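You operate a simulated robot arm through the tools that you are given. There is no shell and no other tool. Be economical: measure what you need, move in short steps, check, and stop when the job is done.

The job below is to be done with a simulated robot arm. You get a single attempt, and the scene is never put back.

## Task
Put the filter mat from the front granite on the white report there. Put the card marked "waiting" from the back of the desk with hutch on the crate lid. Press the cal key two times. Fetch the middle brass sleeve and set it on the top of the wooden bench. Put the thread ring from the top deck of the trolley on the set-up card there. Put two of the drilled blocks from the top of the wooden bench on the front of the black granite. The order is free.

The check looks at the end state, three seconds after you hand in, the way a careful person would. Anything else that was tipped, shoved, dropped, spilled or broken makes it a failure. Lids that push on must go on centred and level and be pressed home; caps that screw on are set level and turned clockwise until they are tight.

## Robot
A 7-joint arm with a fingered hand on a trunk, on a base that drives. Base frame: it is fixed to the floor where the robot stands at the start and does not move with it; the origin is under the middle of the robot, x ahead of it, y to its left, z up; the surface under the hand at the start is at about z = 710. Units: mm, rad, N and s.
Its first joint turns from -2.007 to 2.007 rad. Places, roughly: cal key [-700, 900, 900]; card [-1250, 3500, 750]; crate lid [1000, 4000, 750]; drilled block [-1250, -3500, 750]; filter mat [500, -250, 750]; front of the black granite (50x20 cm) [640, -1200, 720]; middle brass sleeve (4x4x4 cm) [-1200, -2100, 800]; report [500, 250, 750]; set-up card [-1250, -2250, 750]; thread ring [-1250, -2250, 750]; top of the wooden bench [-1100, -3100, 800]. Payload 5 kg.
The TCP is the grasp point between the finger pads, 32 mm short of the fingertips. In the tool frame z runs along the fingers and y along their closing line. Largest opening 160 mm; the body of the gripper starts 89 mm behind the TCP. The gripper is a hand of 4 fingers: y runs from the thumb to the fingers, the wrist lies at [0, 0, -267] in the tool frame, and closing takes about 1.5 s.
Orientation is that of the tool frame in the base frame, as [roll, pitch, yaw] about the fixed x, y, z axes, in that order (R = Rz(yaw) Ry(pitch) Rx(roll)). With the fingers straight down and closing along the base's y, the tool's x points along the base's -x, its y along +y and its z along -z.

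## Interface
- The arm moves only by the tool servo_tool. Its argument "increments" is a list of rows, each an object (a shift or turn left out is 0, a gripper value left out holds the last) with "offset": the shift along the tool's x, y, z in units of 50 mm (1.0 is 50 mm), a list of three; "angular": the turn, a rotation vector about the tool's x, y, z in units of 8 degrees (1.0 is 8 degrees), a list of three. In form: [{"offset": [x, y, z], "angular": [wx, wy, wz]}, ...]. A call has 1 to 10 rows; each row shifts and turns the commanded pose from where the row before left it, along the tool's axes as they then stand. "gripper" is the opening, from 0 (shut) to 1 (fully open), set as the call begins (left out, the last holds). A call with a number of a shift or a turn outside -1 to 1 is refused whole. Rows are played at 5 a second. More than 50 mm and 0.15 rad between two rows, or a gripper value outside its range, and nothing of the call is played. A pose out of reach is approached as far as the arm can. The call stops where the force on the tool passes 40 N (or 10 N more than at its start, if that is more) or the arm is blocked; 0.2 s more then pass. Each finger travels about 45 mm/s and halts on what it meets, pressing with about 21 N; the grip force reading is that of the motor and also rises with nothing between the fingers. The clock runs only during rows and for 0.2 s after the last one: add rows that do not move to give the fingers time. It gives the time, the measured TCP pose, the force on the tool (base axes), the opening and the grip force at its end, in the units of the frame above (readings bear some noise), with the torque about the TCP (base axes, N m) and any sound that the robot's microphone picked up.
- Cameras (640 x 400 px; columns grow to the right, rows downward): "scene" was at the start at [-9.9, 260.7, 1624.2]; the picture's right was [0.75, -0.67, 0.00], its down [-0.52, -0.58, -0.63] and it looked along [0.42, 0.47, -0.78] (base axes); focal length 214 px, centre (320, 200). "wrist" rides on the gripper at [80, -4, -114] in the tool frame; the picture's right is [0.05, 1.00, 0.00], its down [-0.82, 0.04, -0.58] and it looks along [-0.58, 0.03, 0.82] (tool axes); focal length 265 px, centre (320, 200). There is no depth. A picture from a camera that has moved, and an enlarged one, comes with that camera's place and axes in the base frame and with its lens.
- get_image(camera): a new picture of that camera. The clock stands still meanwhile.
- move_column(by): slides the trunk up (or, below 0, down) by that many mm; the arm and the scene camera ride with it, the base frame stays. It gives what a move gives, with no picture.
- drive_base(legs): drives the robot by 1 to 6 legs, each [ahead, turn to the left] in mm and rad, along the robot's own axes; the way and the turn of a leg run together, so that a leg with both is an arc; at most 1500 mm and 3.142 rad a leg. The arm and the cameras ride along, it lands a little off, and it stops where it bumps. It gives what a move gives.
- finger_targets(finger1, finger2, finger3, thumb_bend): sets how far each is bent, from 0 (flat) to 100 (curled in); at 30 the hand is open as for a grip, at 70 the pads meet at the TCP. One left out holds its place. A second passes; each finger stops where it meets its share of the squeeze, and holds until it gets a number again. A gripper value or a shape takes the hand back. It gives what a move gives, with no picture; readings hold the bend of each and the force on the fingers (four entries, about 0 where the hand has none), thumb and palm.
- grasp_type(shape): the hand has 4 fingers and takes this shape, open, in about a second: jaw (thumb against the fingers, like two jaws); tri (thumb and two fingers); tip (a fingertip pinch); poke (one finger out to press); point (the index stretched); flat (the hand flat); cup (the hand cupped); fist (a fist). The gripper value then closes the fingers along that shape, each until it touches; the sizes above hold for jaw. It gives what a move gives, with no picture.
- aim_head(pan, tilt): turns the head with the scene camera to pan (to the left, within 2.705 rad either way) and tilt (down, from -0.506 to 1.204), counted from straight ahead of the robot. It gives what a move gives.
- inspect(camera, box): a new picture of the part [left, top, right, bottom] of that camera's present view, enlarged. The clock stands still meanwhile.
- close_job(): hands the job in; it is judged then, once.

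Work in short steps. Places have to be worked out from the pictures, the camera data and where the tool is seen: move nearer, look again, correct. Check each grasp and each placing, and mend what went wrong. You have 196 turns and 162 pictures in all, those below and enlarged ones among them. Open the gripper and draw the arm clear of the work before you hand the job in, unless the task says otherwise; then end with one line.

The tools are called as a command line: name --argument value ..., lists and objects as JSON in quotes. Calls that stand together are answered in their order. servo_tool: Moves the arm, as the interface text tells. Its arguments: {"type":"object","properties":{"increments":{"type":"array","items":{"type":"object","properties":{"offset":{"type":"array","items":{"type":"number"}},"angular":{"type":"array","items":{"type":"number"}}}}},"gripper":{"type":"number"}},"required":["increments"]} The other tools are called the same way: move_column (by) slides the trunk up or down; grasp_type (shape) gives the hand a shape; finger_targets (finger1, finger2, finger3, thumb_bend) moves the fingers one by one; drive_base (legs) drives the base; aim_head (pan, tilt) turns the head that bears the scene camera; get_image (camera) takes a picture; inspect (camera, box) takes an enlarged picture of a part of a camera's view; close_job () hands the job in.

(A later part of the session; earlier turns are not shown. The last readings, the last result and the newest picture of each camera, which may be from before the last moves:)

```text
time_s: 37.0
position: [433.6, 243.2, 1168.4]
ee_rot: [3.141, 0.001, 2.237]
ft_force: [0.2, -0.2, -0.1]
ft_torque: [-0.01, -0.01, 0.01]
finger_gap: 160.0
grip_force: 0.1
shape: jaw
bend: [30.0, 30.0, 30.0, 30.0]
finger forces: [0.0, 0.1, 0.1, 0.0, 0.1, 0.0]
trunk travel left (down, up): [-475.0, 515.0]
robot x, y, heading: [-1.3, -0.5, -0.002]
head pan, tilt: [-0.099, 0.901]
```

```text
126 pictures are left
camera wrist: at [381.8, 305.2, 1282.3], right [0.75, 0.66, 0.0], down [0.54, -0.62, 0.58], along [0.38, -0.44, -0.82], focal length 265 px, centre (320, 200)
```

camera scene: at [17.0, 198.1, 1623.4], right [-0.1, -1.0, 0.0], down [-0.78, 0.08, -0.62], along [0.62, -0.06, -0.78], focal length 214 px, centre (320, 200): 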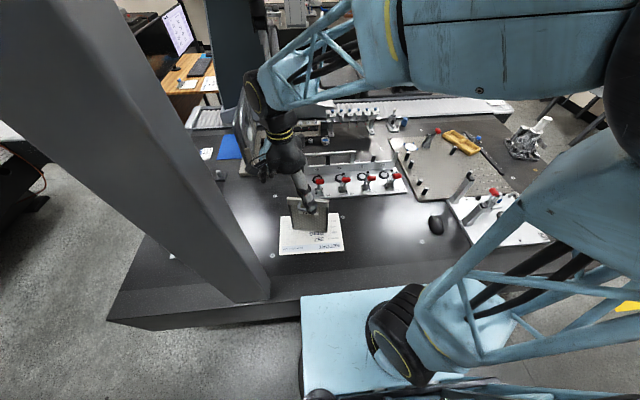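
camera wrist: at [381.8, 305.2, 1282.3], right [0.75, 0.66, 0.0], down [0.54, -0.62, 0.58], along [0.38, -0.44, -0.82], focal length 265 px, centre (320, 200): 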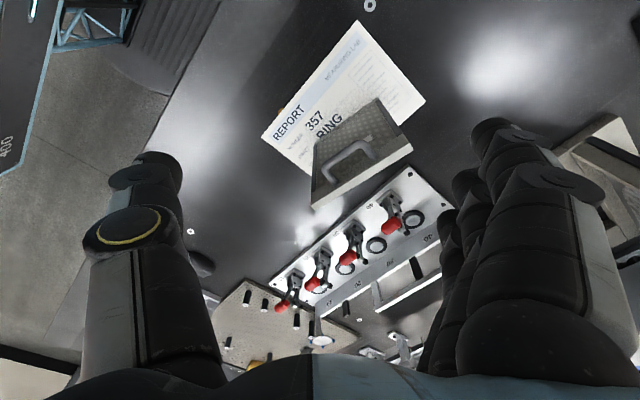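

The mat stands on the report. Now survey the room before driving.

aim_head --pan 2.4 --tilt 0.5

get_image --camera "scene"

aim_head --pan -2.5 --tilt 0.5

get_image --camera "scene"

aim_head --pan -1.4 --tilt 0.5

get_image --camera "scene"

```text
time_s: 39.3
position: [432.8, 243.4, 1169.6]
ee_rot: [3.141, 0.0, 2.234]
ft_force: [0.3, 0.0, -0.2]
ft_torque: [0.01, -0.02, -0.02]
finger_gap: 159.9
grip_force: 0.0
shape: jaw
bend: [30.0, 30.0, 30.0, 30.0]
finger forces: [0.0, 0.0, 0.0, 0.0, 0.0, 0.0]
trunk travel left (down, up): [-475.0, 515.0]
robot x, y, heading: [-2.0, -3.7, 0.003]
head pan, tilt: [2.4, 0.499]
```

```text
125 pictures are left
camera scene: at [-125.7, 266.9, 1657.2], right [0.68, 0.74, 0.0], down [0.35, -0.32, -0.88], along [-0.65, 0.59, -0.48], focal length 214 px, centre (320, 200)
```

scene: 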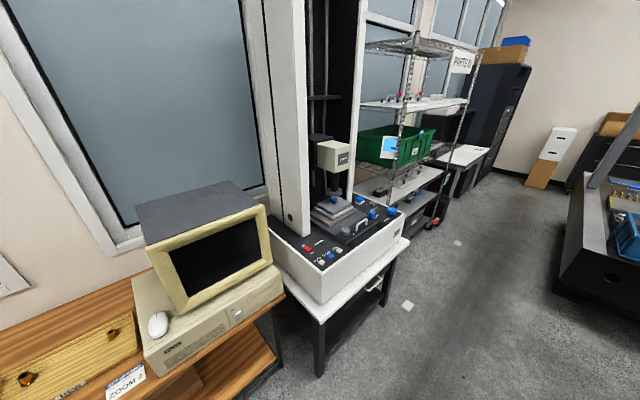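

```text
time_s: 43.1
position: [433.5, 243.5, 1168.9]
ee_rot: [3.141, 0.0, 2.235]
ft_force: [-0.5, -0.1, 0.7]
ft_torque: [-0.02, -0.02, 0.01]
finger_gap: 159.7
grip_force: 0.0
shape: jaw
bend: [30.0, 30.0, 30.0, 30.0]
finger forces: [0.0, 0.1, 0.1, 0.1, 0.0, 0.1]
trunk travel left (down, up): [-475.0, 515.0]
robot x, y, heading: [-2.5, -2.0, -0.002]
head pan, tilt: [-2.499, 0.499]
```

```text
124 pictures are left
camera scene: at [-130.9, 150.9, 1657.3], right [-0.6, 0.8, 0.0], down [0.38, 0.29, -0.88], along [-0.7, -0.53, -0.48], focal length 214 px, centre (320, 200)
```

scene: 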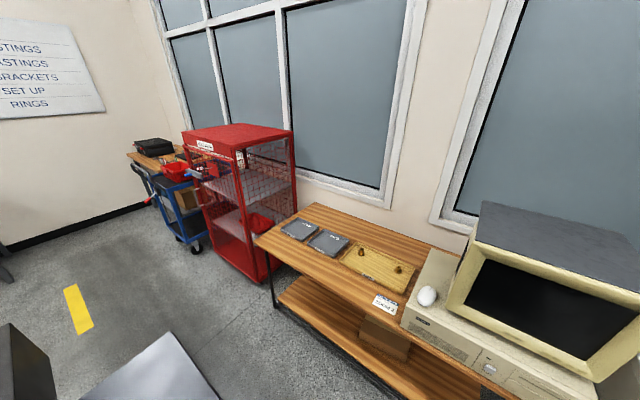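

```text
time_s: 44.5
position: [433.0, 243.3, 1168.3]
ee_rot: [3.141, 0.0, 2.234]
ft_force: [-0.3, -1.0, -0.5]
ft_torque: [0.04, 0.0, -0.03]
finger_gap: 160.2
grip_force: 0.0
shape: jaw
bend: [30.0, 30.0, 30.0, 30.0]
finger forces: [0.0, 0.0, 0.0, 0.1, 0.0, 0.1]
trunk travel left (down, up): [-475.0, 515.0]
robot x, y, heading: [-1.6, -1.2, 0.006]
head pan, tilt: [-1.4, 0.499]
```

```text
123 pictures are left
camera scene: at [-42.6, 115.7, 1657.3], right [-0.99, -0.17, 0.0], down [-0.08, 0.47, -0.88], along [0.15, -0.87, -0.48], focal length 214 px, centre (320, 200)
```

scene: 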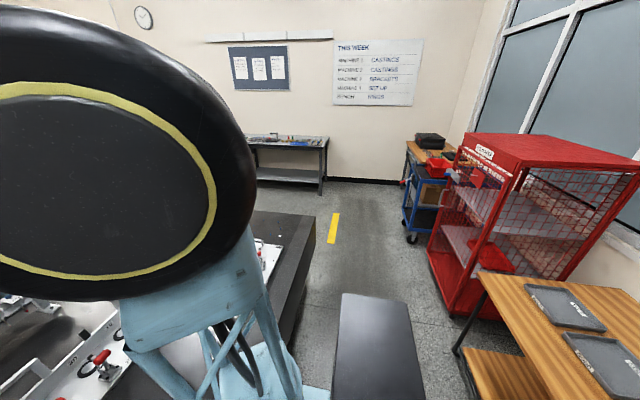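

Layout is clear. Zoom into the tester panel to find the cal key.

aim_head --pan 2.2 --tilt 0.6

inspect --camera "scene" --box '[200, 130, 360, 260]'

```text
time_s: 47.5
position: [434.2, 243.6, 1169.9]
ee_rot: [3.142, 0.001, 2.235]
ft_force: [0.0, 0.4, 0.2]
ft_torque: [-0.02, -0.01, -0.03]
finger_gap: 160.2
grip_force: 0.0
shape: jaw
bend: [30.0, 30.0, 30.0, 30.0]
finger forces: [0.0, 0.0, 0.1, 0.0, 0.0, 0.0]
trunk travel left (down, up): [-475.0, 515.0]
robot x, y, heading: [-4.0, 1.6, 0.002]
head pan, tilt: [2.201, 0.6]
```

```text
3.08 times, centred on (280, 195) of scene
camera zoom: at [-110.1, 276.8, 1648.2], right [0.81, 0.59, 0.0], down [0.33, -0.46, -0.83], along [-0.49, 0.67, -0.56], focal length 660 px, centre (443, 215)
```

zoom: 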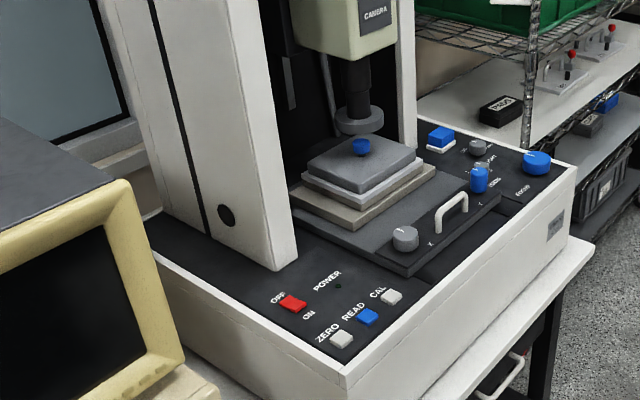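

CAL key is at about [-689,916,900] (READ 60 mm nearer). Bring the arm to the middle and higher for driving.

servo_tool --increments '[{"offset": [-0.66, -0.517, -0.34]}, {"offset": [-0.66, -0.517, -0.34]}, {"offset": [-0.66, -0.517, -0.34]}, {"offset": [-0.66, -0.517, -0.34]}, {"offset": [-0.66, -0.517, -0.34]}, {"offset": [-0.66, -0.517, -0.34]}, {"offset": [-0.66, -0.517, -0.34]}]'

drive_base --legs '[[-260, 0]]'

get_image --camera "scene"

```text
time_s: 49.1
position: [432.2, -50.6, 1288.7]
ee_rot: [3.141, -0.001, 2.236]
ft_force: [-0.3, 1.5, -0.9]
ft_torque: [0.0, -0.03, -0.01]
finger_gap: 160.1
grip_force: 0.1
shape: jaw
bend: [30.0, 30.0, 30.0, 30.0]
finger forces: [0.1, 0.1, 0.1, 0.0, 0.1, 0.0]
trunk travel left (down, up): [-475.0, 515.0]
robot x, y, heading: [-0.5, 0.3, -0.001]
head pan, tilt: [2.201, 0.6]
```

```text
time_s: 50.9
position: [173.4, -50.2, 1288.9]
ee_rot: [-3.141, 0.0, 2.23]
ft_force: [-0.1, 0.1, 0.0]
ft_torque: [0.0, 0.02, 0.02]
finger_gap: 160.1
grip_force: 0.1
shape: jaw
bend: [30.0, 30.0, 30.0, 30.0]
finger forces: [0.0, 0.0, 0.0, 0.0, 0.1, 0.0]
trunk travel left (down, up): [-475.0, 515.0]
robot x, y, heading: [-261.4, -0.4, 0.003]
head pan, tilt: [2.201, 0.6]
```

```text
121 pictures are left
camera scene: at [-369.6, 277.0, 1648.1], right [0.81, 0.59, 0.0], down [0.33, -0.46, -0.82], along [-0.49, 0.67, -0.57], focal length 214 px, centre (320, 200)
```

scene: 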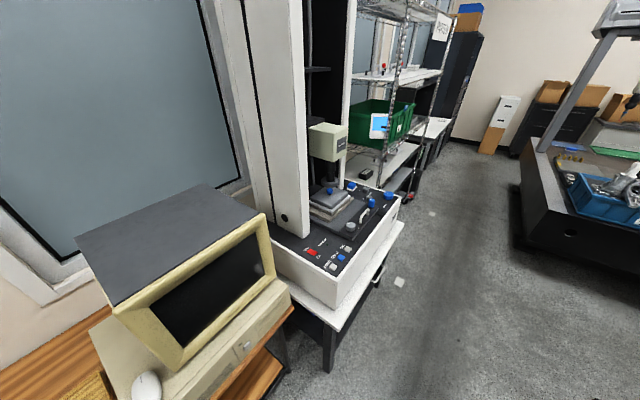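

Turn left and drive toward the tester.

drive_base --legs '[[0, 1.45], [880, 0]]'

aim_head --pan 1.3 --tilt 0.9

get_image --camera "scene"

```text
time_s: 59.3
position: [-52.2, 1299.2, 1288.3]
ee_rot: [-3.141, 0.001, -2.596]
ft_force: [0.6, 0.4, 0.4]
ft_torque: [0.0, 0.01, 0.01]
finger_gap: 159.6
grip_force: 0.1
shape: jaw
bend: [30.0, 30.0, 30.0, 30.0]
finger forces: [0.0, 0.0, 0.0, 0.0, 0.0, 0.1]
trunk travel left (down, up): [-475.0, 515.0]
robot x, y, heading: [-153.3, 876.6, 1.452]
head pan, tilt: [2.201, 0.6]
```

```text
time_s: 60.5
position: [-53.8, 1300.3, 1288.4]
ee_rot: [-3.14, 0.001, -2.597]
ft_force: [0.2, 0.7, 0.2]
ft_torque: [0.02, 0.02, -0.01]
finger_gap: 160.0
grip_force: 0.0
shape: jaw
bend: [30.0, 30.0, 30.0, 30.0]
finger forces: [0.0, 0.0, 0.1, 0.0, 0.1, 0.1]
trunk travel left (down, up): [-475.0, 515.0]
robot x, y, heading: [-155.6, 878.9, 1.455]
head pan, tilt: [1.3, 0.901]
```

```text
120 pictures are left
camera scene: at [-431.3, 870.4, 1623.5], right [0.38, 0.93, 0.0], down [0.73, -0.3, -0.62], along [-0.58, 0.23, -0.78], focal length 214 px, centre (320, 200)
```

scene: 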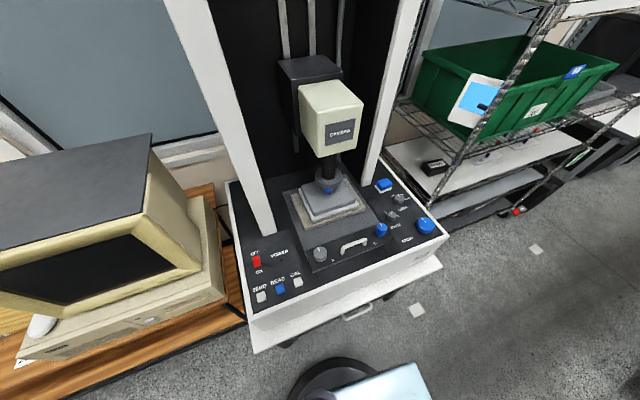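

Zoom on the keys for accurate coordinates.

inspect --camera "scene" --box '[235, 240, 335, 310]'

grasp_type --shape "poke"

get_image --camera "wrist"

```text
5.71 times, centred on (285, 275) of scene
camera zoom: at [-431.3, 870.4, 1623.5], right [0.38, 0.93, 0.0], down [0.73, -0.3, -0.62], along [-0.58, 0.23, -0.78], focal length 1226 px, centre (520, -229)
```

zoom: 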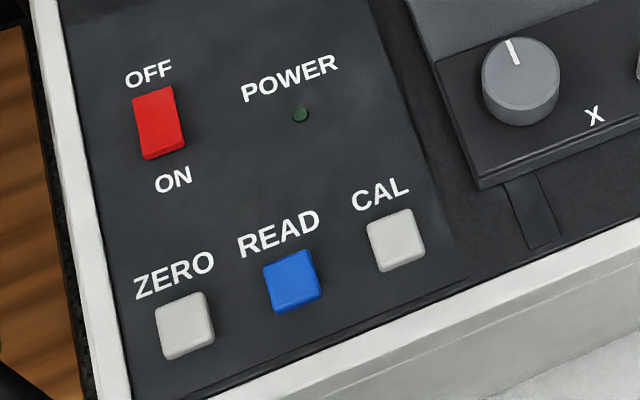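

```text
time_s: 61.4
position: [-51.3, 1299.4, 1288.6]
ee_rot: [3.14, 0.001, -2.594]
ft_force: [-0.7, 0.5, 0.4]
ft_torque: [0.01, 0.02, 0.01]
finger_gap: 0.0
grip_force: 0.1
shape: poke
bend: [100.0, 100.0, 100.0, 47.0]
finger forces: [0.1, 0.1, 0.0, 0.1, 0.0, 0.0]
trunk travel left (down, up): [-475.0, 515.0]
robot x, y, heading: [-158.1, 876.1, 1.454]
head pan, tilt: [1.3, 0.901]
```

```text
118 pictures are left
camera wrist: at [-118.5, 1255.3, 1401.8], right [-0.56, 0.83, 0.0], down [0.67, 0.46, 0.58], along [0.48, 0.32, -0.82], focal length 265 px, centre (320, 200)
```

wrist: 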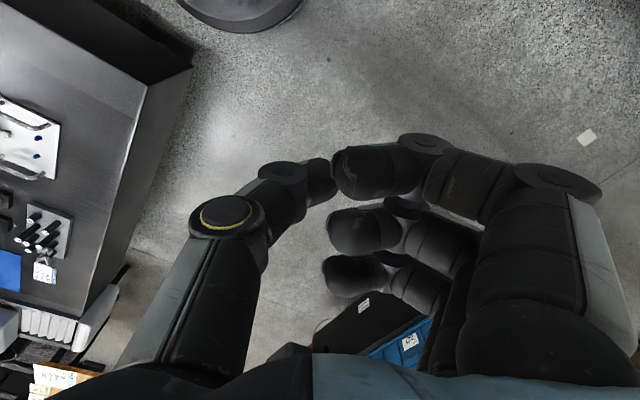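

Poke seems to put the thumb tip at about tool [0,3,32]. Compare with the "point" shape.

grasp_type --shape "point"

get_image --camera "wrist"

```text
time_s: 62.3
position: [-53.2, 1299.8, 1288.3]
ee_rot: [-3.141, -0.001, -2.596]
ft_force: [-1.2, 0.1, -0.5]
ft_torque: [0.05, -0.03, -0.02]
finger_gap: 152.4
grip_force: 0.0
shape: point
bend: [30.0, 100.0, 100.0, 54.0]
finger forces: [0.0, 0.1, 0.0, 0.0, 0.1, 0.1]
trunk travel left (down, up): [-475.0, 515.0]
robot x, y, heading: [-156.0, 876.7, 1.456]
head pan, tilt: [1.3, 0.901]
```

```text
117 pictures are left
camera wrist: at [-118.5, 1255.3, 1401.8], right [-0.56, 0.83, 0.0], down [0.67, 0.46, 0.58], along [0.48, 0.32, -0.82], focal length 265 px, centre (320, 200)
```

wrist: 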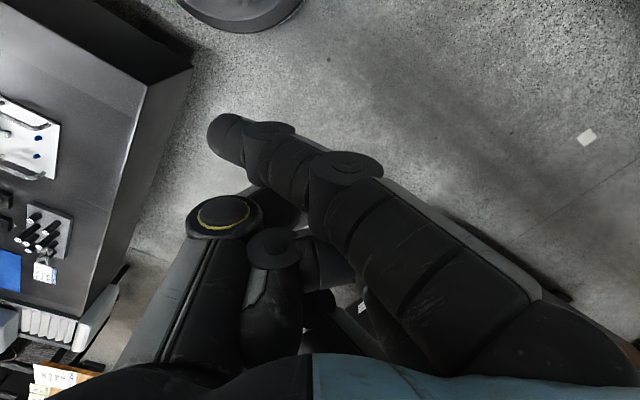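

Check the poke shape from the side with the head camera.

grasp_type --shape "poke"

aim_head --pan -0.5 --tilt 0.5

get_image --camera "scene"

```text
time_s: 63.2
position: [-52.5, 1299.0, 1288.4]
ee_rot: [3.141, 0.0, -2.595]
ft_force: [-0.1, -0.3, 0.1]
ft_torque: [0.01, 0.01, 0.01]
finger_gap: 0.0
grip_force: 0.0
shape: poke
bend: [100.0, 100.0, 100.0, 47.0]
finger forces: [0.0, 0.0, 0.0, 0.0, 0.0, 0.0]
trunk travel left (down, up): [-475.0, 515.0]
robot x, y, heading: [-151.1, 878.1, 1.45]
head pan, tilt: [1.3, 0.901]
```

```text
time_s: 65.0
position: [-53.0, 1299.2, 1288.1]
ee_rot: [-3.141, 0.0, -2.595]
ft_force: [0.3, -0.4, 0.2]
ft_torque: [0.0, 0.02, 0.01]
finger_gap: 0.0
grip_force: 0.0
shape: poke
bend: [100.0, 100.0, 100.0, 47.0]
finger forces: [0.0, 0.0, 0.0, 0.0, 0.0, 0.0]
trunk travel left (down, up): [-475.0, 515.0]
robot x, y, heading: [-156.9, 877.1, 1.455]
head pan, tilt: [-0.499, 0.499]
```

```text
116 pictures are left
camera scene: at [-308.8, 916.2, 1657.3], right [0.82, -0.58, 0.0], down [-0.28, -0.39, -0.88], along [0.51, 0.72, -0.48], focal length 214 px, centre (320, 200)
```

scene: 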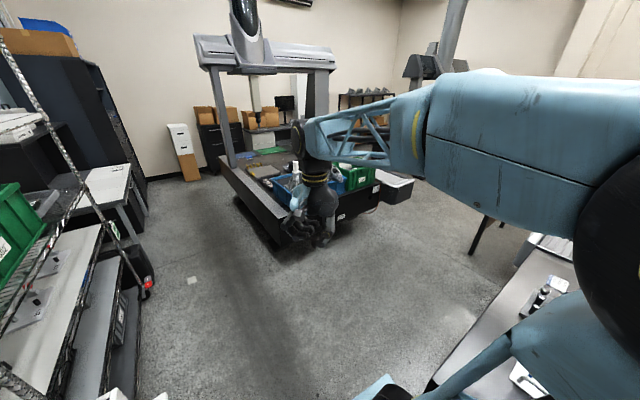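

inspect --camera "scene" --box '[260, 170, 370, 260]'

```text
4.44 times, centred on (315, 215) of scene
camera zoom: at [-308.8, 916.2, 1657.3], right [0.82, -0.58, 0.0], down [-0.28, -0.39, -0.88], along [0.51, 0.72, -0.48], focal length 953 px, centre (342, 133)
```

zoom: 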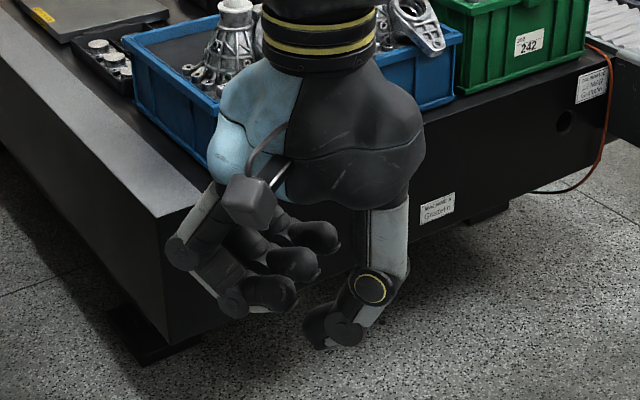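

Thumb tip is the lowest point; fingers curl well above. I'll bring the hand around the left side toward the key, fingers facing away from READ.

servo_tool --increments '[{"offset": [0.835, 0.39, 0]}, {"offset": [0.835, 0.39, 0]}, {"offset": [0.835, 0.39, 0]}, {"offset": [0.835, 0.39, 0]}, {"offset": [0.835, 0.39, 0]}, {"offset": [0.835, 0.39, 0]}, {"offset": [0.835, 0.39, 0]}, {"offset": [0.835, 0.39, 0]}]'

servo_tool --increments '[{"angular": [0, 0, -0.916]}, {"angular": [0, 0, -0.916]}, {"angular": [0, 0, -0.916]}, {"angular": [0, 0, -0.916]}, {"angular": [0, 0, -0.916]}, {"angular": [0, 0, -0.916]}, {"angular": [0, 0, -0.916]}, {"angular": [0, 0, -0.916]}]'

servo_tool --increments '[{"offset": [0.7, 0.6, 0]}, {"offset": [0.7, 0.6, 0]}, {"offset": [0.7, 0.6, 0]}, {"offset": [0.7, 0.6, 0]}, {"offset": [0.7, 0.6, 0]}, {"offset": [0.7, 0.6, 0]}]'

aim_head --pan 1.3 --tilt 0.9

get_image --camera "scene"

```text
time_s: 66.8
position: [-421.6, 1257.5, 1289.3]
ee_rot: [-3.141, 0.0, -2.596]
ft_force: [0.0, -0.1, -0.3]
ft_torque: [-0.01, -0.01, 0.01]
finger_gap: 0.0
grip_force: 0.0
shape: poke
bend: [100.0, 100.0, 100.0, 47.0]
finger forces: [0.1, 0.0, 0.0, 0.1, 0.1, 0.0]
trunk travel left (down, up): [-475.0, 515.0]
robot x, y, heading: [-154.1, 874.9, 1.458]
head pan, tilt: [-0.499, 0.499]
```

```text
time_s: 68.6
position: [-420.0, 1257.8, 1288.3]
ee_rot: [3.14, 0.001, -1.571]
ft_force: [-0.2, -0.5, 0.6]
ft_torque: [-0.01, -0.01, -0.01]
finger_gap: 0.3
grip_force: 0.1
shape: poke
bend: [100.0, 100.0, 100.0, 47.0]
finger forces: [0.1, 0.1, 0.0, 0.0, 0.0, 0.0]
trunk travel left (down, up): [-475.0, 515.0]
robot x, y, heading: [-154.4, 875.3, 1.452]
head pan, tilt: [-0.499, 0.499]
```

```text
time_s: 70.0
position: [-600.5, 1048.6, 1287.7]
ee_rot: [-3.141, -0.002, -1.574]
ft_force: [-0.9, 0.8, 0.5]
ft_torque: [-0.01, -0.03, 0.04]
finger_gap: 0.0
grip_force: 0.0
shape: poke
bend: [100.0, 100.0, 100.0, 47.0]
finger forces: [0.0, 0.0, 0.0, 0.0, 0.1, 0.0]
trunk travel left (down, up): [-475.0, 515.0]
robot x, y, heading: [-155.4, 877.0, 1.456]
head pan, tilt: [-0.499, 0.499]
```

```text
time_s: 71.8
position: [-600.1, 1049.7, 1286.0]
ee_rot: [-3.139, -0.005, -1.575]
ft_force: [0.3, 0.7, 0.0]
ft_torque: [0.0, -0.01, -0.02]
finger_gap: 0.0
grip_force: 0.1
shape: poke
bend: [100.0, 100.0, 100.0, 47.0]
finger forces: [0.0, 0.1, 0.0, 0.1, 0.1, 0.0]
trunk travel left (down, up): [-475.0, 515.0]
robot x, y, heading: [-153.6, 875.2, 1.457]
head pan, tilt: [1.3, 0.901]
```

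```text
114 pictures are left
camera scene: at [-343.7, 928.6, 1648.5], right [0.98, -0.2, 0.0], down [-0.11, -0.55, -0.83], along [0.17, 0.81, -0.56], focal length 214 px, centre (320, 200)
```

scene: 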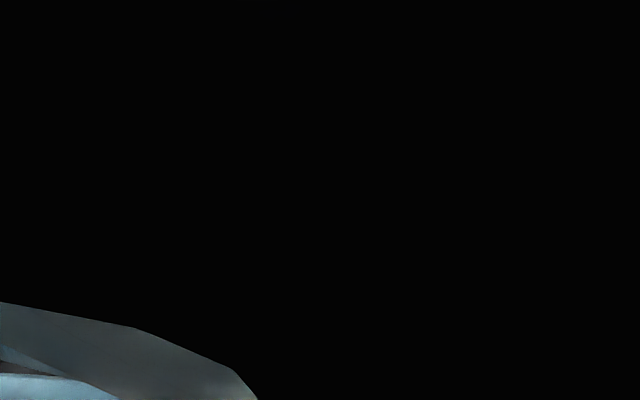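

The arm blocks the head there. Turn the head away and use the wrist camera over the key.

aim_head --pan -0.5 --tilt 0.5

servo_tool --increments '[{"offset": [0.82, 0.325, 0]}, {"offset": [0.82, 0.325, 0]}, {"offset": [0.82, 0.325, 0]}, {"offset": [0.82, 0.325, 0]}, {"offset": [0, 0, 1]}, {"offset": [0, 0, 1]}, {"offset": [0, 0, 1]}, {}]'

get_image --camera "wrist"

```text
time_s: 73.6
position: [-601.0, 1047.6, 1288.6]
ee_rot: [-3.141, -0.001, -1.571]
ft_force: [0.1, 0.1, -1.0]
ft_torque: [0.02, -0.02, 0.03]
finger_gap: 0.1
grip_force: 0.0
shape: poke
bend: [100.0, 100.0, 100.0, 47.0]
finger forces: [0.1, 0.1, 0.0, 0.0, 0.0, 0.0]
trunk travel left (down, up): [-475.0, 515.0]
robot x, y, heading: [-151.1, 873.1, 1.456]
head pan, tilt: [-0.499, 0.499]
```

```text
time_s: 75.4
position: [-665.9, 884.6, 1138.2]
ee_rot: [-3.14, -0.001, -1.572]
ft_force: [-0.3, 0.3, 0.2]
ft_torque: [-0.03, 0.0, 0.0]
finger_gap: 0.0
grip_force: 0.0
shape: poke
bend: [100.0, 100.0, 100.0, 47.0]
finger forces: [0.0, 0.0, 0.0, 0.0, 0.0, 0.0]
trunk travel left (down, up): [-475.0, 515.0]
robot x, y, heading: [-154.8, 875.1, 1.453]
head pan, tilt: [-0.499, 0.499]
```

```text
113 pictures are left
camera wrist: at [-659.6, 805.1, 1251.4], right [-1.0, -0.05, 0.0], down [-0.04, 0.82, 0.58], along [-0.03, 0.58, -0.82], focal length 265 px, centre (320, 200)
```

wrist: 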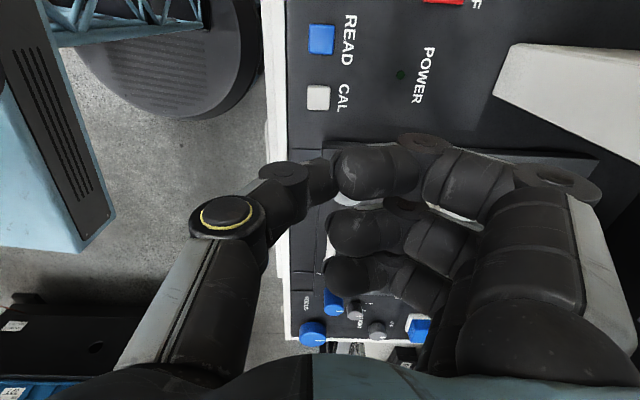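

CAL is at about [-663,890]. Correct and go down to z≈1000, then look.

servo_tool --increments '[{"offset": [-0.11, -0.12, 0.9]}, {"offset": [0, 0, 0.9]}, {"offset": [0, 0, 0.9]}, {}]'

get_image --camera "wrist"

```text
time_s: 76.4
position: [-659.4, 889.1, 1002.3]
ee_rot: [-3.141, 0.001, -1.57]
ft_force: [0.4, 0.2, -0.3]
ft_torque: [-0.01, 0.0, 0.03]
finger_gap: 0.0
grip_force: 0.0
shape: poke
bend: [100.0, 100.0, 100.0, 47.0]
finger forces: [0.1, 0.0, 0.1, 0.1, 0.0, 0.0]
trunk travel left (down, up): [-475.0, 515.0]
robot x, y, heading: [-151.0, 877.6, 1.457]
head pan, tilt: [-0.499, 0.499]
```

```text
112 pictures are left
camera wrist: at [-654.6, 810.4, 1116.2], right [-1.0, -0.05, 0.0], down [-0.04, 0.82, 0.58], along [-0.03, 0.58, -0.82], focal length 265 px, centre (320, 200)
```

wrist: 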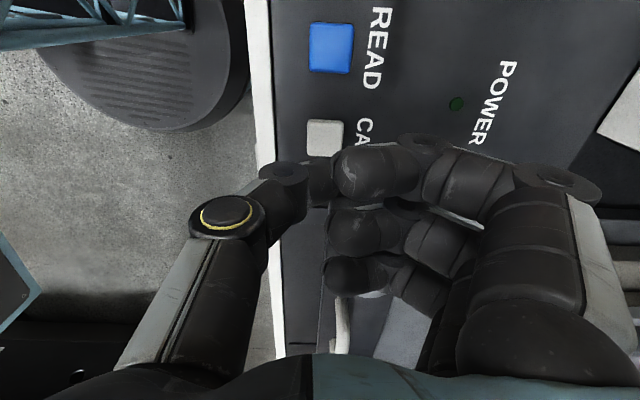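

Aligned. Descend 28 mm, then probe in small steps.

servo_tool --increments '[{"offset": [0, 0, 0.56]}, {}]'

servo_tool --increments '[{"offset": [0, 0, 0.08]}, {"offset": [0, 0, 0.08]}, {}]'

get_image --camera "wrist"

```text
time_s: 77.0
position: [-659.8, 890.3, 974.5]
ee_rot: [-3.141, 0.0, -1.572]
ft_force: [0.6, -1.0, -0.3]
ft_torque: [-0.01, -0.01, -0.01]
finger_gap: 0.2
grip_force: 0.0
shape: poke
bend: [100.0, 100.0, 100.0, 47.0]
finger forces: [0.1, 0.0, 0.0, 0.1, 0.0, 0.1]
trunk travel left (down, up): [-475.0, 515.0]
robot x, y, heading: [-152.9, 878.0, 1.455]
head pan, tilt: [-0.499, 0.499]
```

```text
time_s: 77.8
position: [-660.7, 889.9, 966.9]
ee_rot: [3.141, 0.0, -1.573]
ft_force: [0.7, 0.3, 0.0]
ft_torque: [0.01, -0.01, 0.01]
finger_gap: 0.0
grip_force: 0.0
shape: poke
bend: [100.0, 100.0, 100.0, 47.0]
finger forces: [0.0, 0.0, 0.0, 0.0, 0.1, 0.1]
trunk travel left (down, up): [-475.0, 515.0]
robot x, y, heading: [-156.2, 875.5, 1.459]
head pan, tilt: [-0.499, 0.499]
```

```text
111 pictures are left
camera wrist: at [-654.2, 811.4, 1080.6], right [-1.0, -0.05, 0.0], down [-0.04, 0.82, 0.58], along [-0.03, 0.58, -0.82], focal length 265 px, centre (320, 200)
```

wrist: 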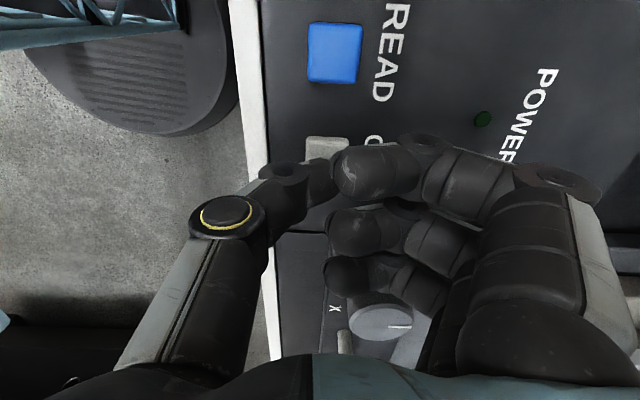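

Well aligned; keep probing downward.

servo_tool --increments '[{"offset": [0, 0, 0.08]}, {"offset": [0, 0, 0.08]}, {}]'

servo_tool --increments '[{"offset": [0, 0, 0.08]}, {"offset": [0, 0, 0.08]}, {}]'

servo_tool --increments '[{"offset": [0, 0, 0.08]}, {}]'

```text
time_s: 78.6
position: [-660.2, 889.9, 960.7]
ee_rot: [-3.141, 0.0, -1.575]
ft_force: [1.4, -0.1, 6.7]
ft_torque: [0.03, 0.0, 0.03]
finger_gap: 0.2
grip_force: 0.0
shape: poke
bend: [100.0, 100.0, 100.0, 47.0]
finger forces: [0.1, 0.0, 0.1, 0.0, 6.4, 0.1]
trunk travel left (down, up): [-475.0, 515.0]
robot x, y, heading: [-153.5, 874.4, 1.453]
head pan, tilt: [-0.499, 0.499]
heard: click
```

```text
time_s: 79.4
position: [-658.9, 891.5, 954.0]
ee_rot: [3.139, 0.001, -1.572]
ft_force: [10.1, 0.8, 31.0]
ft_torque: [0.04, -0.13, 0.02]
finger_gap: 0.2
grip_force: 0.1
shape: poke
bend: [100.0, 100.0, 100.0, 48.0]
finger forces: [0.0, 0.1, 0.0, 0.0, 31.2, 0.0]
trunk travel left (down, up): [-475.0, 515.0]
robot x, y, heading: [-158.1, 875.7, 1.45]
head pan, tilt: [-0.499, 0.499]
stopped in row 3: the force on the tool passed its limit at 41 N (the readings are from after the stop); the commanded pose is now the measured one
```

```text
time_s: 79.7
position: [-658.9, 889.7, 953.5]
ee_rot: [3.137, 0.001, -1.572]
ft_force: [10.5, 0.3, 32.3]
ft_torque: [-0.01, -0.11, 0.01]
finger_gap: 0.2
grip_force: 0.1
shape: poke
bend: [100.0, 100.0, 100.0, 48.0]
finger forces: [0.0, 0.1, 0.0, 0.0, 32.9, 0.0]
trunk travel left (down, up): [-475.0, 515.0]
robot x, y, heading: [-151.8, 875.9, 1.453]
head pan, tilt: [-0.499, 0.499]
stopped in row 1: the force on the tool passed its limit at 46 N (the readings are from after the stop); the commanded pose is now the measured one
```

One click heard (press one). Raise clear, then press once more.

servo_tool --increments '[{"offset": [0, 0, -0.2]}, {"offset": [0, 0, -0.2]}, {}]'

get_image --camera "wrist"

```text
time_s: 80.5
position: [-659.2, 889.5, 971.5]
ee_rot: [3.142, 0.001, -1.573]
ft_force: [-0.7, 0.0, 0.2]
ft_torque: [-0.02, -0.03, 0.01]
finger_gap: 0.0
grip_force: 0.1
shape: poke
bend: [100.0, 100.0, 100.0, 47.0]
finger forces: [0.1, 0.0, 0.1, 0.0, 0.0, 0.1]
trunk travel left (down, up): [-475.0, 515.0]
robot x, y, heading: [-155.7, 874.5, 1.451]
head pan, tilt: [-0.499, 0.499]
```

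```text
110 pictures are left
camera wrist: at [-654.0, 811.0, 1084.4], right [-1.0, -0.05, 0.0], down [-0.04, 0.82, 0.58], along [-0.03, 0.58, -0.82], focal length 265 px, centre (320, 200)
```

wrist: 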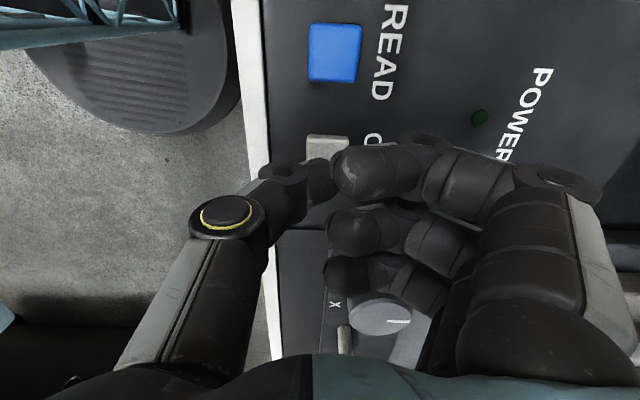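

Second press: down to about z=959.

servo_tool --increments '[{"offset": [0, 0, 0.12]}, {"offset": [0, 0, 0.1]}, {}]'

```text
time_s: 81.3
position: [-660.1, 890.5, 959.4]
ee_rot: [-3.142, -0.001, -1.573]
ft_force: [-0.7, -0.2, 3.8]
ft_torque: [-0.05, -0.05, 0.0]
finger_gap: 0.0
grip_force: 0.0
shape: poke
bend: [100.0, 100.0, 100.0, 47.0]
finger forces: [0.1, 0.1, 0.0, 0.1, 3.7, 0.0]
trunk travel left (down, up): [-475.0, 515.0]
robot x, y, heading: [-155.9, 875.5, 1.456]
head pan, tilt: [-0.499, 0.499]
heard: click
```

Second click heard. Withdraw and take the hand back round to the front; return to jaw.

servo_tool --increments '[{"offset": [0, 0, -1]}, {"offset": [0, 0, -1]}, {"offset": [0, 0, -1]}, {"offset": [0, 0, -1]}, {"offset": [0, 0, -1]}, {"offset": [0, 0, -1]}, {"offset": [0, 0, -0.6]}]'

servo_tool --increments '[{"offset": [-0.8, -0.325, 0]}, {"offset": [-0.8, -0.325, 0]}, {"offset": [-0.8, -0.325, 0]}, {"offset": [-0.8, -0.325, 0]}, {"offset": [-0.7, -0.6, 0]}, {"offset": [-0.7, -0.6, 0]}, {"offset": [-0.7, -0.6, 0]}, {"offset": [-0.7, -0.6, 0]}, {"offset": [-0.7, -0.6, 0]}, {"offset": [-0.7, -0.6, 0]}]'

servo_tool --increments '[{"offset": [-0.1, -0.95, 0]}, {"offset": [-0.1, -0.95, 0]}, {"offset": [-0.1, -0.95, 0]}, {"offset": [-0.1, -0.95, 0]}, {"offset": [-0.1, -0.95, 0]}, {"offset": [-0.1, -0.95, 0]}]'

aim_head --pan 0.5 --tilt 0.35

get_image --camera "scene"

aim_head --pan -0.3 --tilt 0.35

get_image --camera "scene"

```text
time_s: 83.1
position: [-672.0, 922.1, 1247.9]
ee_rot: [-3.05, -0.068, -1.615]
ft_force: [0.1, 0.1, -0.3]
ft_torque: [-0.02, 0.0, 0.0]
finger_gap: 0.3
grip_force: 0.0
shape: poke
bend: [100.0, 100.0, 100.0, 47.0]
finger forces: [0.1, 0.1, 0.0, 0.0, 0.0, 0.0]
trunk travel left (down, up): [-475.0, 515.0]
robot x, y, heading: [-150.4, 874.3, 1.451]
head pan, tilt: [-0.499, 0.499]
stopped in row 7: the arm was blocked; the commanded pose is now the measured one
```

```text
time_s: 85.3
position: [-411.2, 1281.4, 1247.2]
ee_rot: [-3.055, -0.067, -1.609]
ft_force: [0.2, 0.5, -1.1]
ft_torque: [0.01, -0.02, -0.01]
finger_gap: 0.4
grip_force: 0.2
shape: poke
bend: [100.0, 100.0, 100.0, 47.0]
finger forces: [0.0, 0.0, 0.0, 0.0, 0.0, 0.0]
trunk travel left (down, up): [-475.0, 515.0]
robot x, y, heading: [-158.0, 876.0, 1.453]
head pan, tilt: [-0.499, 0.499]
```

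```text
time_s: 86.7
position: [-127.6, 1301.0, 1267.9]
ee_rot: [-3.057, -0.067, -1.614]
ft_force: [0.2, -0.4, 0.7]
ft_torque: [-0.02, 0.0, 0.03]
finger_gap: 0.1
grip_force: 0.2
shape: poke
bend: [100.0, 100.0, 100.0, 47.0]
finger forces: [0.0, 0.1, 0.0, 0.1, 0.0, 0.0]
trunk travel left (down, up): [-475.0, 515.0]
robot x, y, heading: [-155.4, 876.7, 1.452]
head pan, tilt: [-0.499, 0.499]
```

```text
time_s: 88.0
position: [-128.8, 1299.7, 1266.6]
ee_rot: [-3.056, -0.065, -1.612]
ft_force: [0.1, -0.4, 0.3]
ft_torque: [-0.02, -0.02, 0.05]
finger_gap: 0.0
grip_force: 0.0
shape: poke
bend: [100.0, 100.0, 100.0, 47.0]
finger forces: [0.0, 0.0, 0.0, 0.0, 0.0, 0.0]
trunk travel left (down, up): [-475.0, 515.0]
robot x, y, heading: [-155.1, 876.3, 1.455]
head pan, tilt: [0.499, 0.351]
```

```text
109 pictures are left
camera scene: at [-396.0, 928.4, 1670.9], right [0.93, 0.37, 0.0], down [0.13, -0.32, -0.94], along [-0.35, 0.87, -0.34], focal length 214 px, centre (320, 200)
```

scene: 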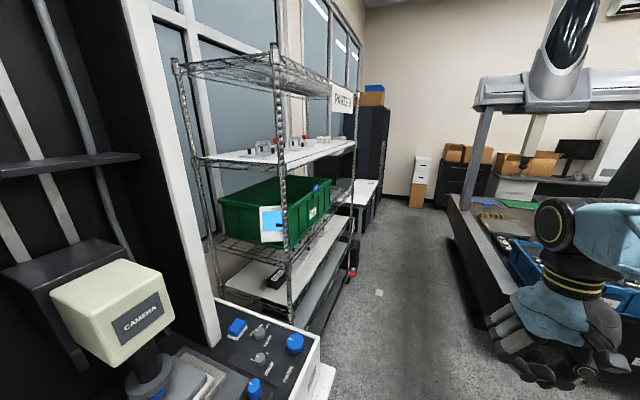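

```text
time_s: 89.1
position: [-128.0, 1300.8, 1268.1]
ee_rot: [-3.057, -0.067, -1.612]
ft_force: [0.2, 0.0, 0.1]
ft_torque: [0.01, -0.01, 0.02]
finger_gap: 0.1
grip_force: 0.1
shape: poke
bend: [100.0, 100.0, 100.0, 47.0]
finger forces: [0.0, 0.0, 0.1, 0.1, 0.0, 0.0]
trunk travel left (down, up): [-475.0, 515.0]
robot x, y, heading: [-156.9, 878.5, 1.456]
head pan, tilt: [-0.3, 0.351]
```

```text
108 pictures are left
camera scene: at [-323.7, 927.2, 1671.0], right [0.91, -0.4, 0.0], down [-0.14, -0.31, -0.94], along [0.38, 0.86, -0.34], focal length 214 px, centre (320, 200)
```

scene: 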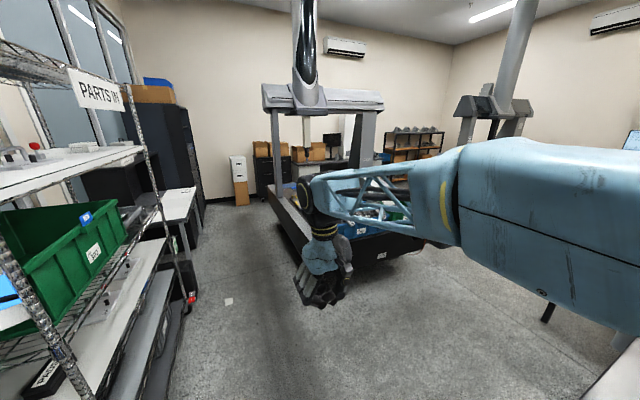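

Both presses done. Level the hand, reset to jaw, and drive up the aisle.

servo_tool --increments '[{"angular": [-0.62, 0, 0]}, {"angular": [0, -0.48, 0]}, {}]'

grasp_type --shape "jaw"

drive_base --legs '[[0, 0.2], [1130, 0]]'

aim_head --pan 0.6 --tilt 0.45

get_image --camera "scene"

aim_head --pan -0.6 --tilt 0.45

get_image --camera "scene"

```text
time_s: 89.9
position: [-127.3, 1301.7, 1266.3]
ee_rot: [3.14, -0.003, -1.612]
ft_force: [0.4, 0.6, 1.2]
ft_torque: [0.02, -0.01, 0.0]
finger_gap: 0.1
grip_force: 0.1
shape: poke
bend: [100.0, 100.0, 100.0, 47.0]
finger forces: [0.0, 0.0, 0.1, 0.1, 0.1, 0.0]
trunk travel left (down, up): [-475.0, 515.0]
robot x, y, heading: [-152.8, 875.2, 1.452]
head pan, tilt: [-0.3, 0.351]
```

```text
time_s: 90.8
position: [-128.8, 1301.9, 1266.2]
ee_rot: [-3.141, -0.007, -1.613]
ft_force: [0.2, -0.4, -0.1]
ft_torque: [0.02, -0.02, 0.0]
finger_gap: 160.4
grip_force: 0.0
shape: jaw
bend: [30.0, 30.0, 30.0, 30.0]
finger forces: [0.0, 0.1, 0.0, 0.0, 0.0, 0.0]
trunk travel left (down, up): [-475.0, 515.0]
robot x, y, heading: [-155.0, 872.4, 1.454]
head pan, tilt: [-0.3, 0.351]
```

```text
time_s: 97.4
position: [-301.9, 2438.8, 1265.6]
ee_rot: [3.138, -0.005, -1.419]
ft_force: [-0.7, -0.4, -0.1]
ft_torque: [0.02, 0.05, 0.0]
finger_gap: 160.0
grip_force: 0.1
shape: jaw
bend: [30.0, 30.0, 30.0, 30.0]
finger forces: [0.1, 0.0, 0.1, 0.0, 0.0, 0.0]
trunk travel left (down, up): [-475.0, 515.0]
robot x, y, heading: [-245.2, 2020.8, 1.649]
head pan, tilt: [-0.3, 0.351]
```

```text
time_s: 98.6
position: [-301.1, 2438.2, 1266.7]
ee_rot: [-3.141, -0.006, -1.419]
ft_force: [1.0, -0.5, 0.3]
ft_torque: [0.01, -0.04, -0.01]
finger_gap: 159.8
grip_force: 0.0
shape: jaw
bend: [30.0, 30.0, 30.0, 30.0]
finger forces: [0.1, 0.0, 0.1, 0.0, 0.0, 0.1]
trunk travel left (down, up): [-475.0, 515.0]
robot x, y, heading: [-250.6, 2015.7, 1.645]
head pan, tilt: [0.6, 0.45]
```

```text
107 pictures are left
camera scene: at [-499.6, 2014.0, 1661.8], right [0.78, 0.63, 0.0], down [0.27, -0.34, -0.9], along [-0.56, 0.7, -0.44], focal length 214 px, centre (320, 200)
```

scene: 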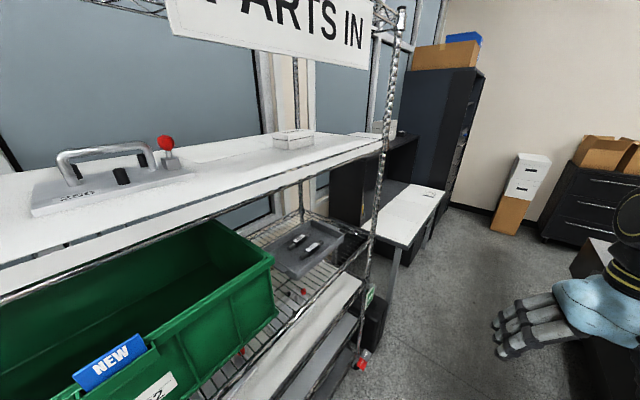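

```text
time_s: 100.0
position: [-301.8, 2438.5, 1266.0]
ee_rot: [-3.141, -0.005, -1.418]
ft_force: [-0.4, -0.6, -0.3]
ft_torque: [0.02, -0.03, 0.02]
finger_gap: 160.0
grip_force: 0.0
shape: jaw
bend: [30.0, 30.0, 30.0, 30.0]
finger forces: [0.1, 0.1, 0.1, 0.0, 0.1, 0.0]
trunk travel left (down, up): [-475.0, 515.0]
robot x, y, heading: [-246.9, 2015.4, 1.647]
head pan, tilt: [-0.6, 0.45]
```

```text
106 pictures are left
camera scene: at [-396.2, 2022.0, 1661.8], right [0.87, -0.5, 0.0], down [-0.22, -0.38, -0.9], along [0.45, 0.78, -0.44], focal length 214 px, centre (320, 200)
```

scene: 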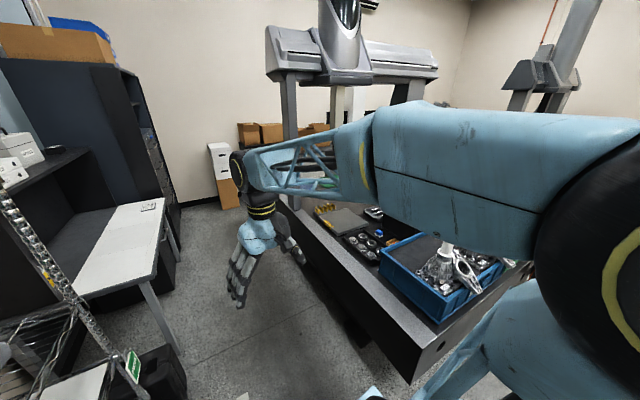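

Drive up to the hutch desk and look left.

drive_base --legs '[[1420, 0.02]]'

aim_head --pan 1.4 --tilt 0.6

get_image --camera "scene"

aim_head --pan -0.9 --tilt 0.5

get_image --camera "scene"

```text
time_s: 107.1
position: [-434.2, 3853.5, 1265.7]
ee_rot: [-3.141, -0.004, -1.4]
ft_force: [-0.7, 0.2, 0.3]
ft_torque: [0.01, 0.0, 0.0]
finger_gap: 159.7
grip_force: 0.0
shape: jaw
bend: [30.0, 30.0, 30.0, 30.0]
finger forces: [0.0, 0.0, 0.0, 0.0, 0.1, 0.0]
trunk travel left (down, up): [-475.0, 515.0]
robot x, y, heading: [-370.0, 3432.9, 1.665]
head pan, tilt: [-0.6, 0.45]
```

```text
time_s: 109.0
position: [-433.7, 3852.6, 1265.2]
ee_rot: [3.141, -0.007, -1.401]
ft_force: [-0.3, -0.6, 0.2]
ft_torque: [-0.02, 0.0, 0.03]
finger_gap: 159.6
grip_force: 0.0
shape: jaw
bend: [30.0, 30.0, 30.0, 30.0]
finger forces: [0.1, 0.1, 0.1, 0.0, 0.0, 0.0]
trunk travel left (down, up): [-475.0, 515.0]
robot x, y, heading: [-367.6, 3431.4, 1.672]
head pan, tilt: [1.4, 0.6]
```

```text
105 pictures are left
camera scene: at [-651.9, 3361.0, 1648.2], right [0.07, 1.0, 0.0], down [0.56, -0.04, -0.83], along [-0.82, 0.06, -0.56], focal length 214 px, centre (320, 200)
```

scene: 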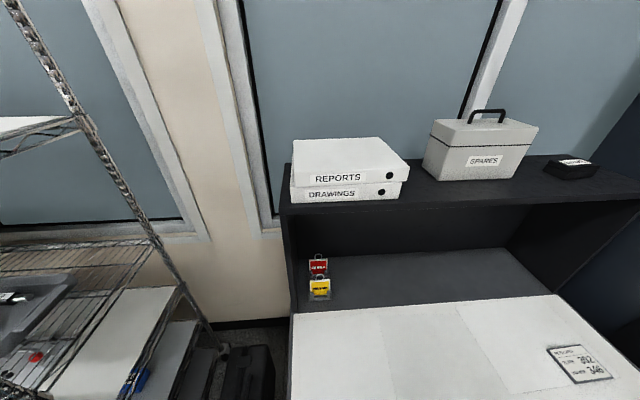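

```text
time_s: 111.1
position: [-433.4, 3852.1, 1266.8]
ee_rot: [-3.141, -0.006, -1.4]
ft_force: [0.5, 0.8, 0.6]
ft_torque: [-0.04, -0.04, 0.01]
finger_gap: 159.8
grip_force: 0.1
shape: jaw
bend: [30.0, 30.0, 30.0, 30.0]
finger forces: [0.1, 0.0, 0.0, 0.0, 0.0, 0.0]
trunk travel left (down, up): [-475.0, 515.0]
robot x, y, heading: [-369.3, 3430.8, 1.672]
head pan, tilt: [-0.901, 0.499]
```

```text
104 pictures are left
camera scene: at [-498.2, 3417.6, 1657.3], right [0.69, -0.72, 0.0], down [-0.34, -0.33, -0.88], along [0.63, 0.61, -0.48], focal length 214 px, centre (320, 200)
```

scene: 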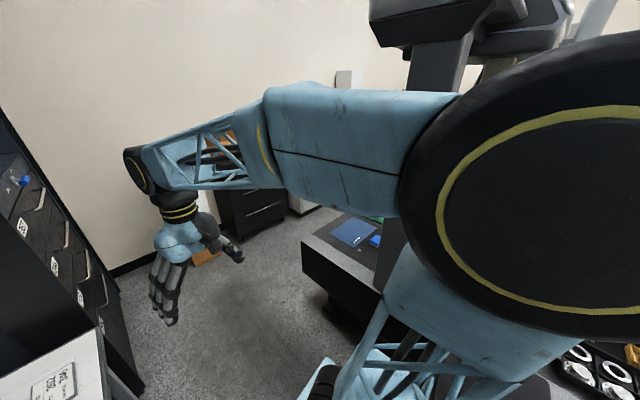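

Two small card stands at the desk back. Zoom in.

aim_head --pan 1.4 --tilt 0.7

inspect --camera "scene" --box '[280, 200, 380, 290]'

```text
time_s: 113.3
position: [-432.1, 3854.0, 1267.0]
ee_rot: [-3.14, -0.004, -1.399]
ft_force: [-0.1, 0.4, -0.1]
ft_torque: [-0.01, 0.0, 0.03]
finger_gap: 160.2
grip_force: 0.1
shape: jaw
bend: [30.0, 30.0, 30.0, 30.0]
finger forces: [0.0, 0.0, 0.0, 0.0, 0.1, 0.1]
trunk travel left (down, up): [-475.0, 515.0]
robot x, y, heading: [-369.3, 3431.3, 1.662]
head pan, tilt: [1.4, 0.7]
```

```text
4.44 times, centred on (330, 245) of scene
camera zoom: at [-648.4, 3360.7, 1639.6], right [0.07, 1.0, 0.0], down [0.64, -0.05, -0.76], along [-0.76, 0.06, -0.64], focal length 953 px, centre (276, 0)
```

zoom: 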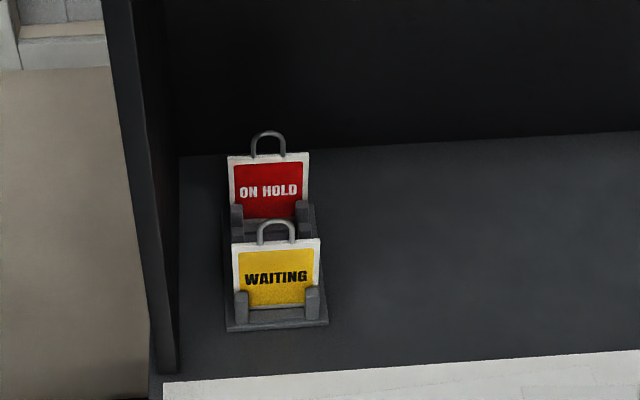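

The WAITING card is yellow, at about [-1190,3404], top ≈869 with a loop up to ≈900, in the front slot. Turn to face the desk.

drive_base --legs '[[0, 1.475]]'

servo_tool --increments '[{"angular": [0, 0, 1]}, {"angular": [0, 0, 1]}, {"angular": [0, 0, 1]}, {"angular": [0, 0, 1]}, {"angular": [0, 0, 1]}, {"angular": [0, 0, 1]}, {"angular": [0, 0, 1]}, {"angular": [0, 0, 1]}, {"angular": [0, 0, 1]}, {"angular": [0, 0, 1]}]'

aim_head --pan 0.1 --tilt 0.6

get_image --camera "scene"

get_image --camera "wrist"

```text
time_s: 117.5
position: [-795.4, 3409.6, 1266.4]
ee_rot: [-3.141, -0.005, 0.072]
ft_force: [0.6, -0.3, 0.0]
ft_torque: [0.0, 0.02, 0.03]
finger_gap: 159.9
grip_force: 0.0
shape: jaw
bend: [30.0, 30.0, 30.0, 30.0]
finger forces: [0.0, 0.0, 0.0, 0.1, 0.0, 0.0]
trunk travel left (down, up): [-475.0, 515.0]
robot x, y, heading: [-368.4, 3434.1, 3.15]
head pan, tilt: [1.4, 0.7]
```

```text
time_s: 119.7
position: [-795.3, 3409.2, 1265.2]
ee_rot: [-3.133, -0.006, -1.329]
ft_force: [0.4, -0.4, -1.0]
ft_torque: [-0.01, -0.03, 0.03]
finger_gap: 159.8
grip_force: 0.0
shape: jaw
bend: [30.0, 30.0, 30.0, 30.0]
finger forces: [0.0, 0.0, 0.0, 0.0, 0.0, 0.0]
trunk travel left (down, up): [-475.0, 515.0]
robot x, y, heading: [-370.2, 3433.7, 3.133]
head pan, tilt: [1.4, 0.7]
```

```text
time_s: 121.1
position: [-795.8, 3409.3, 1265.0]
ee_rot: [-3.134, -0.002, -1.322]
ft_force: [0.1, -0.3, -0.3]
ft_torque: [-0.06, -0.03, -0.01]
finger_gap: 159.9
grip_force: 0.1
shape: jaw
bend: [30.0, 30.0, 30.0, 30.0]
finger forces: [0.1, 0.1, 0.0, 0.0, 0.0, 0.1]
trunk travel left (down, up): [-475.0, 515.0]
robot x, y, heading: [-370.0, 3432.1, 3.139]
head pan, tilt: [0.099, 0.6]
```

```text
102 pictures are left
camera scene: at [-395.6, 3221.6, 1648.2], right [-0.1, 1.0, 0.0], down [0.56, 0.06, -0.83], along [-0.82, -0.08, -0.56], focal length 214 px, centre (320, 200)
```

scene: 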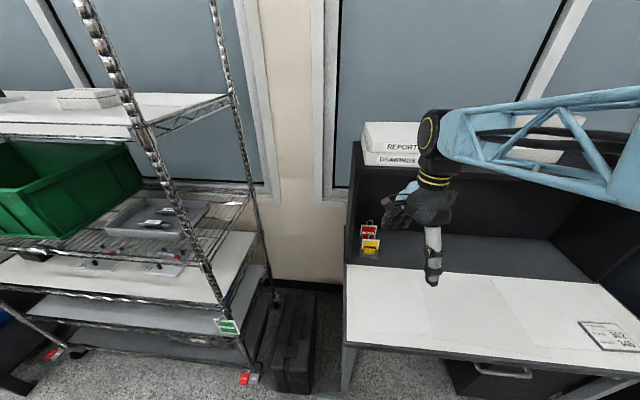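

```text
101 pictures are left
camera wrist: at [-771.7, 3333.4, 1378.3], right [-0.96, -0.29, -0.01], down [-0.25, 0.78, 0.57], along [-0.16, 0.55, -0.82], focal length 265 px, centre (320, 200)
```

wrist: 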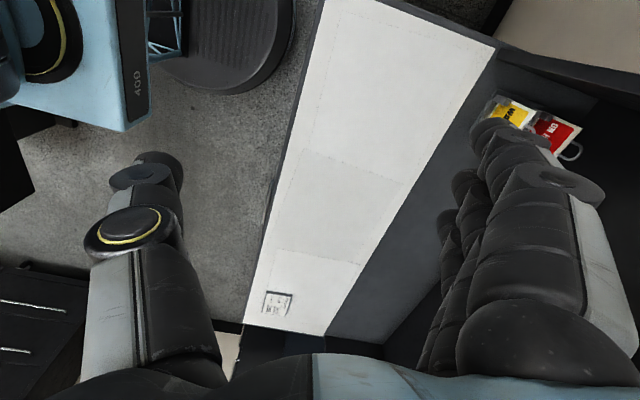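

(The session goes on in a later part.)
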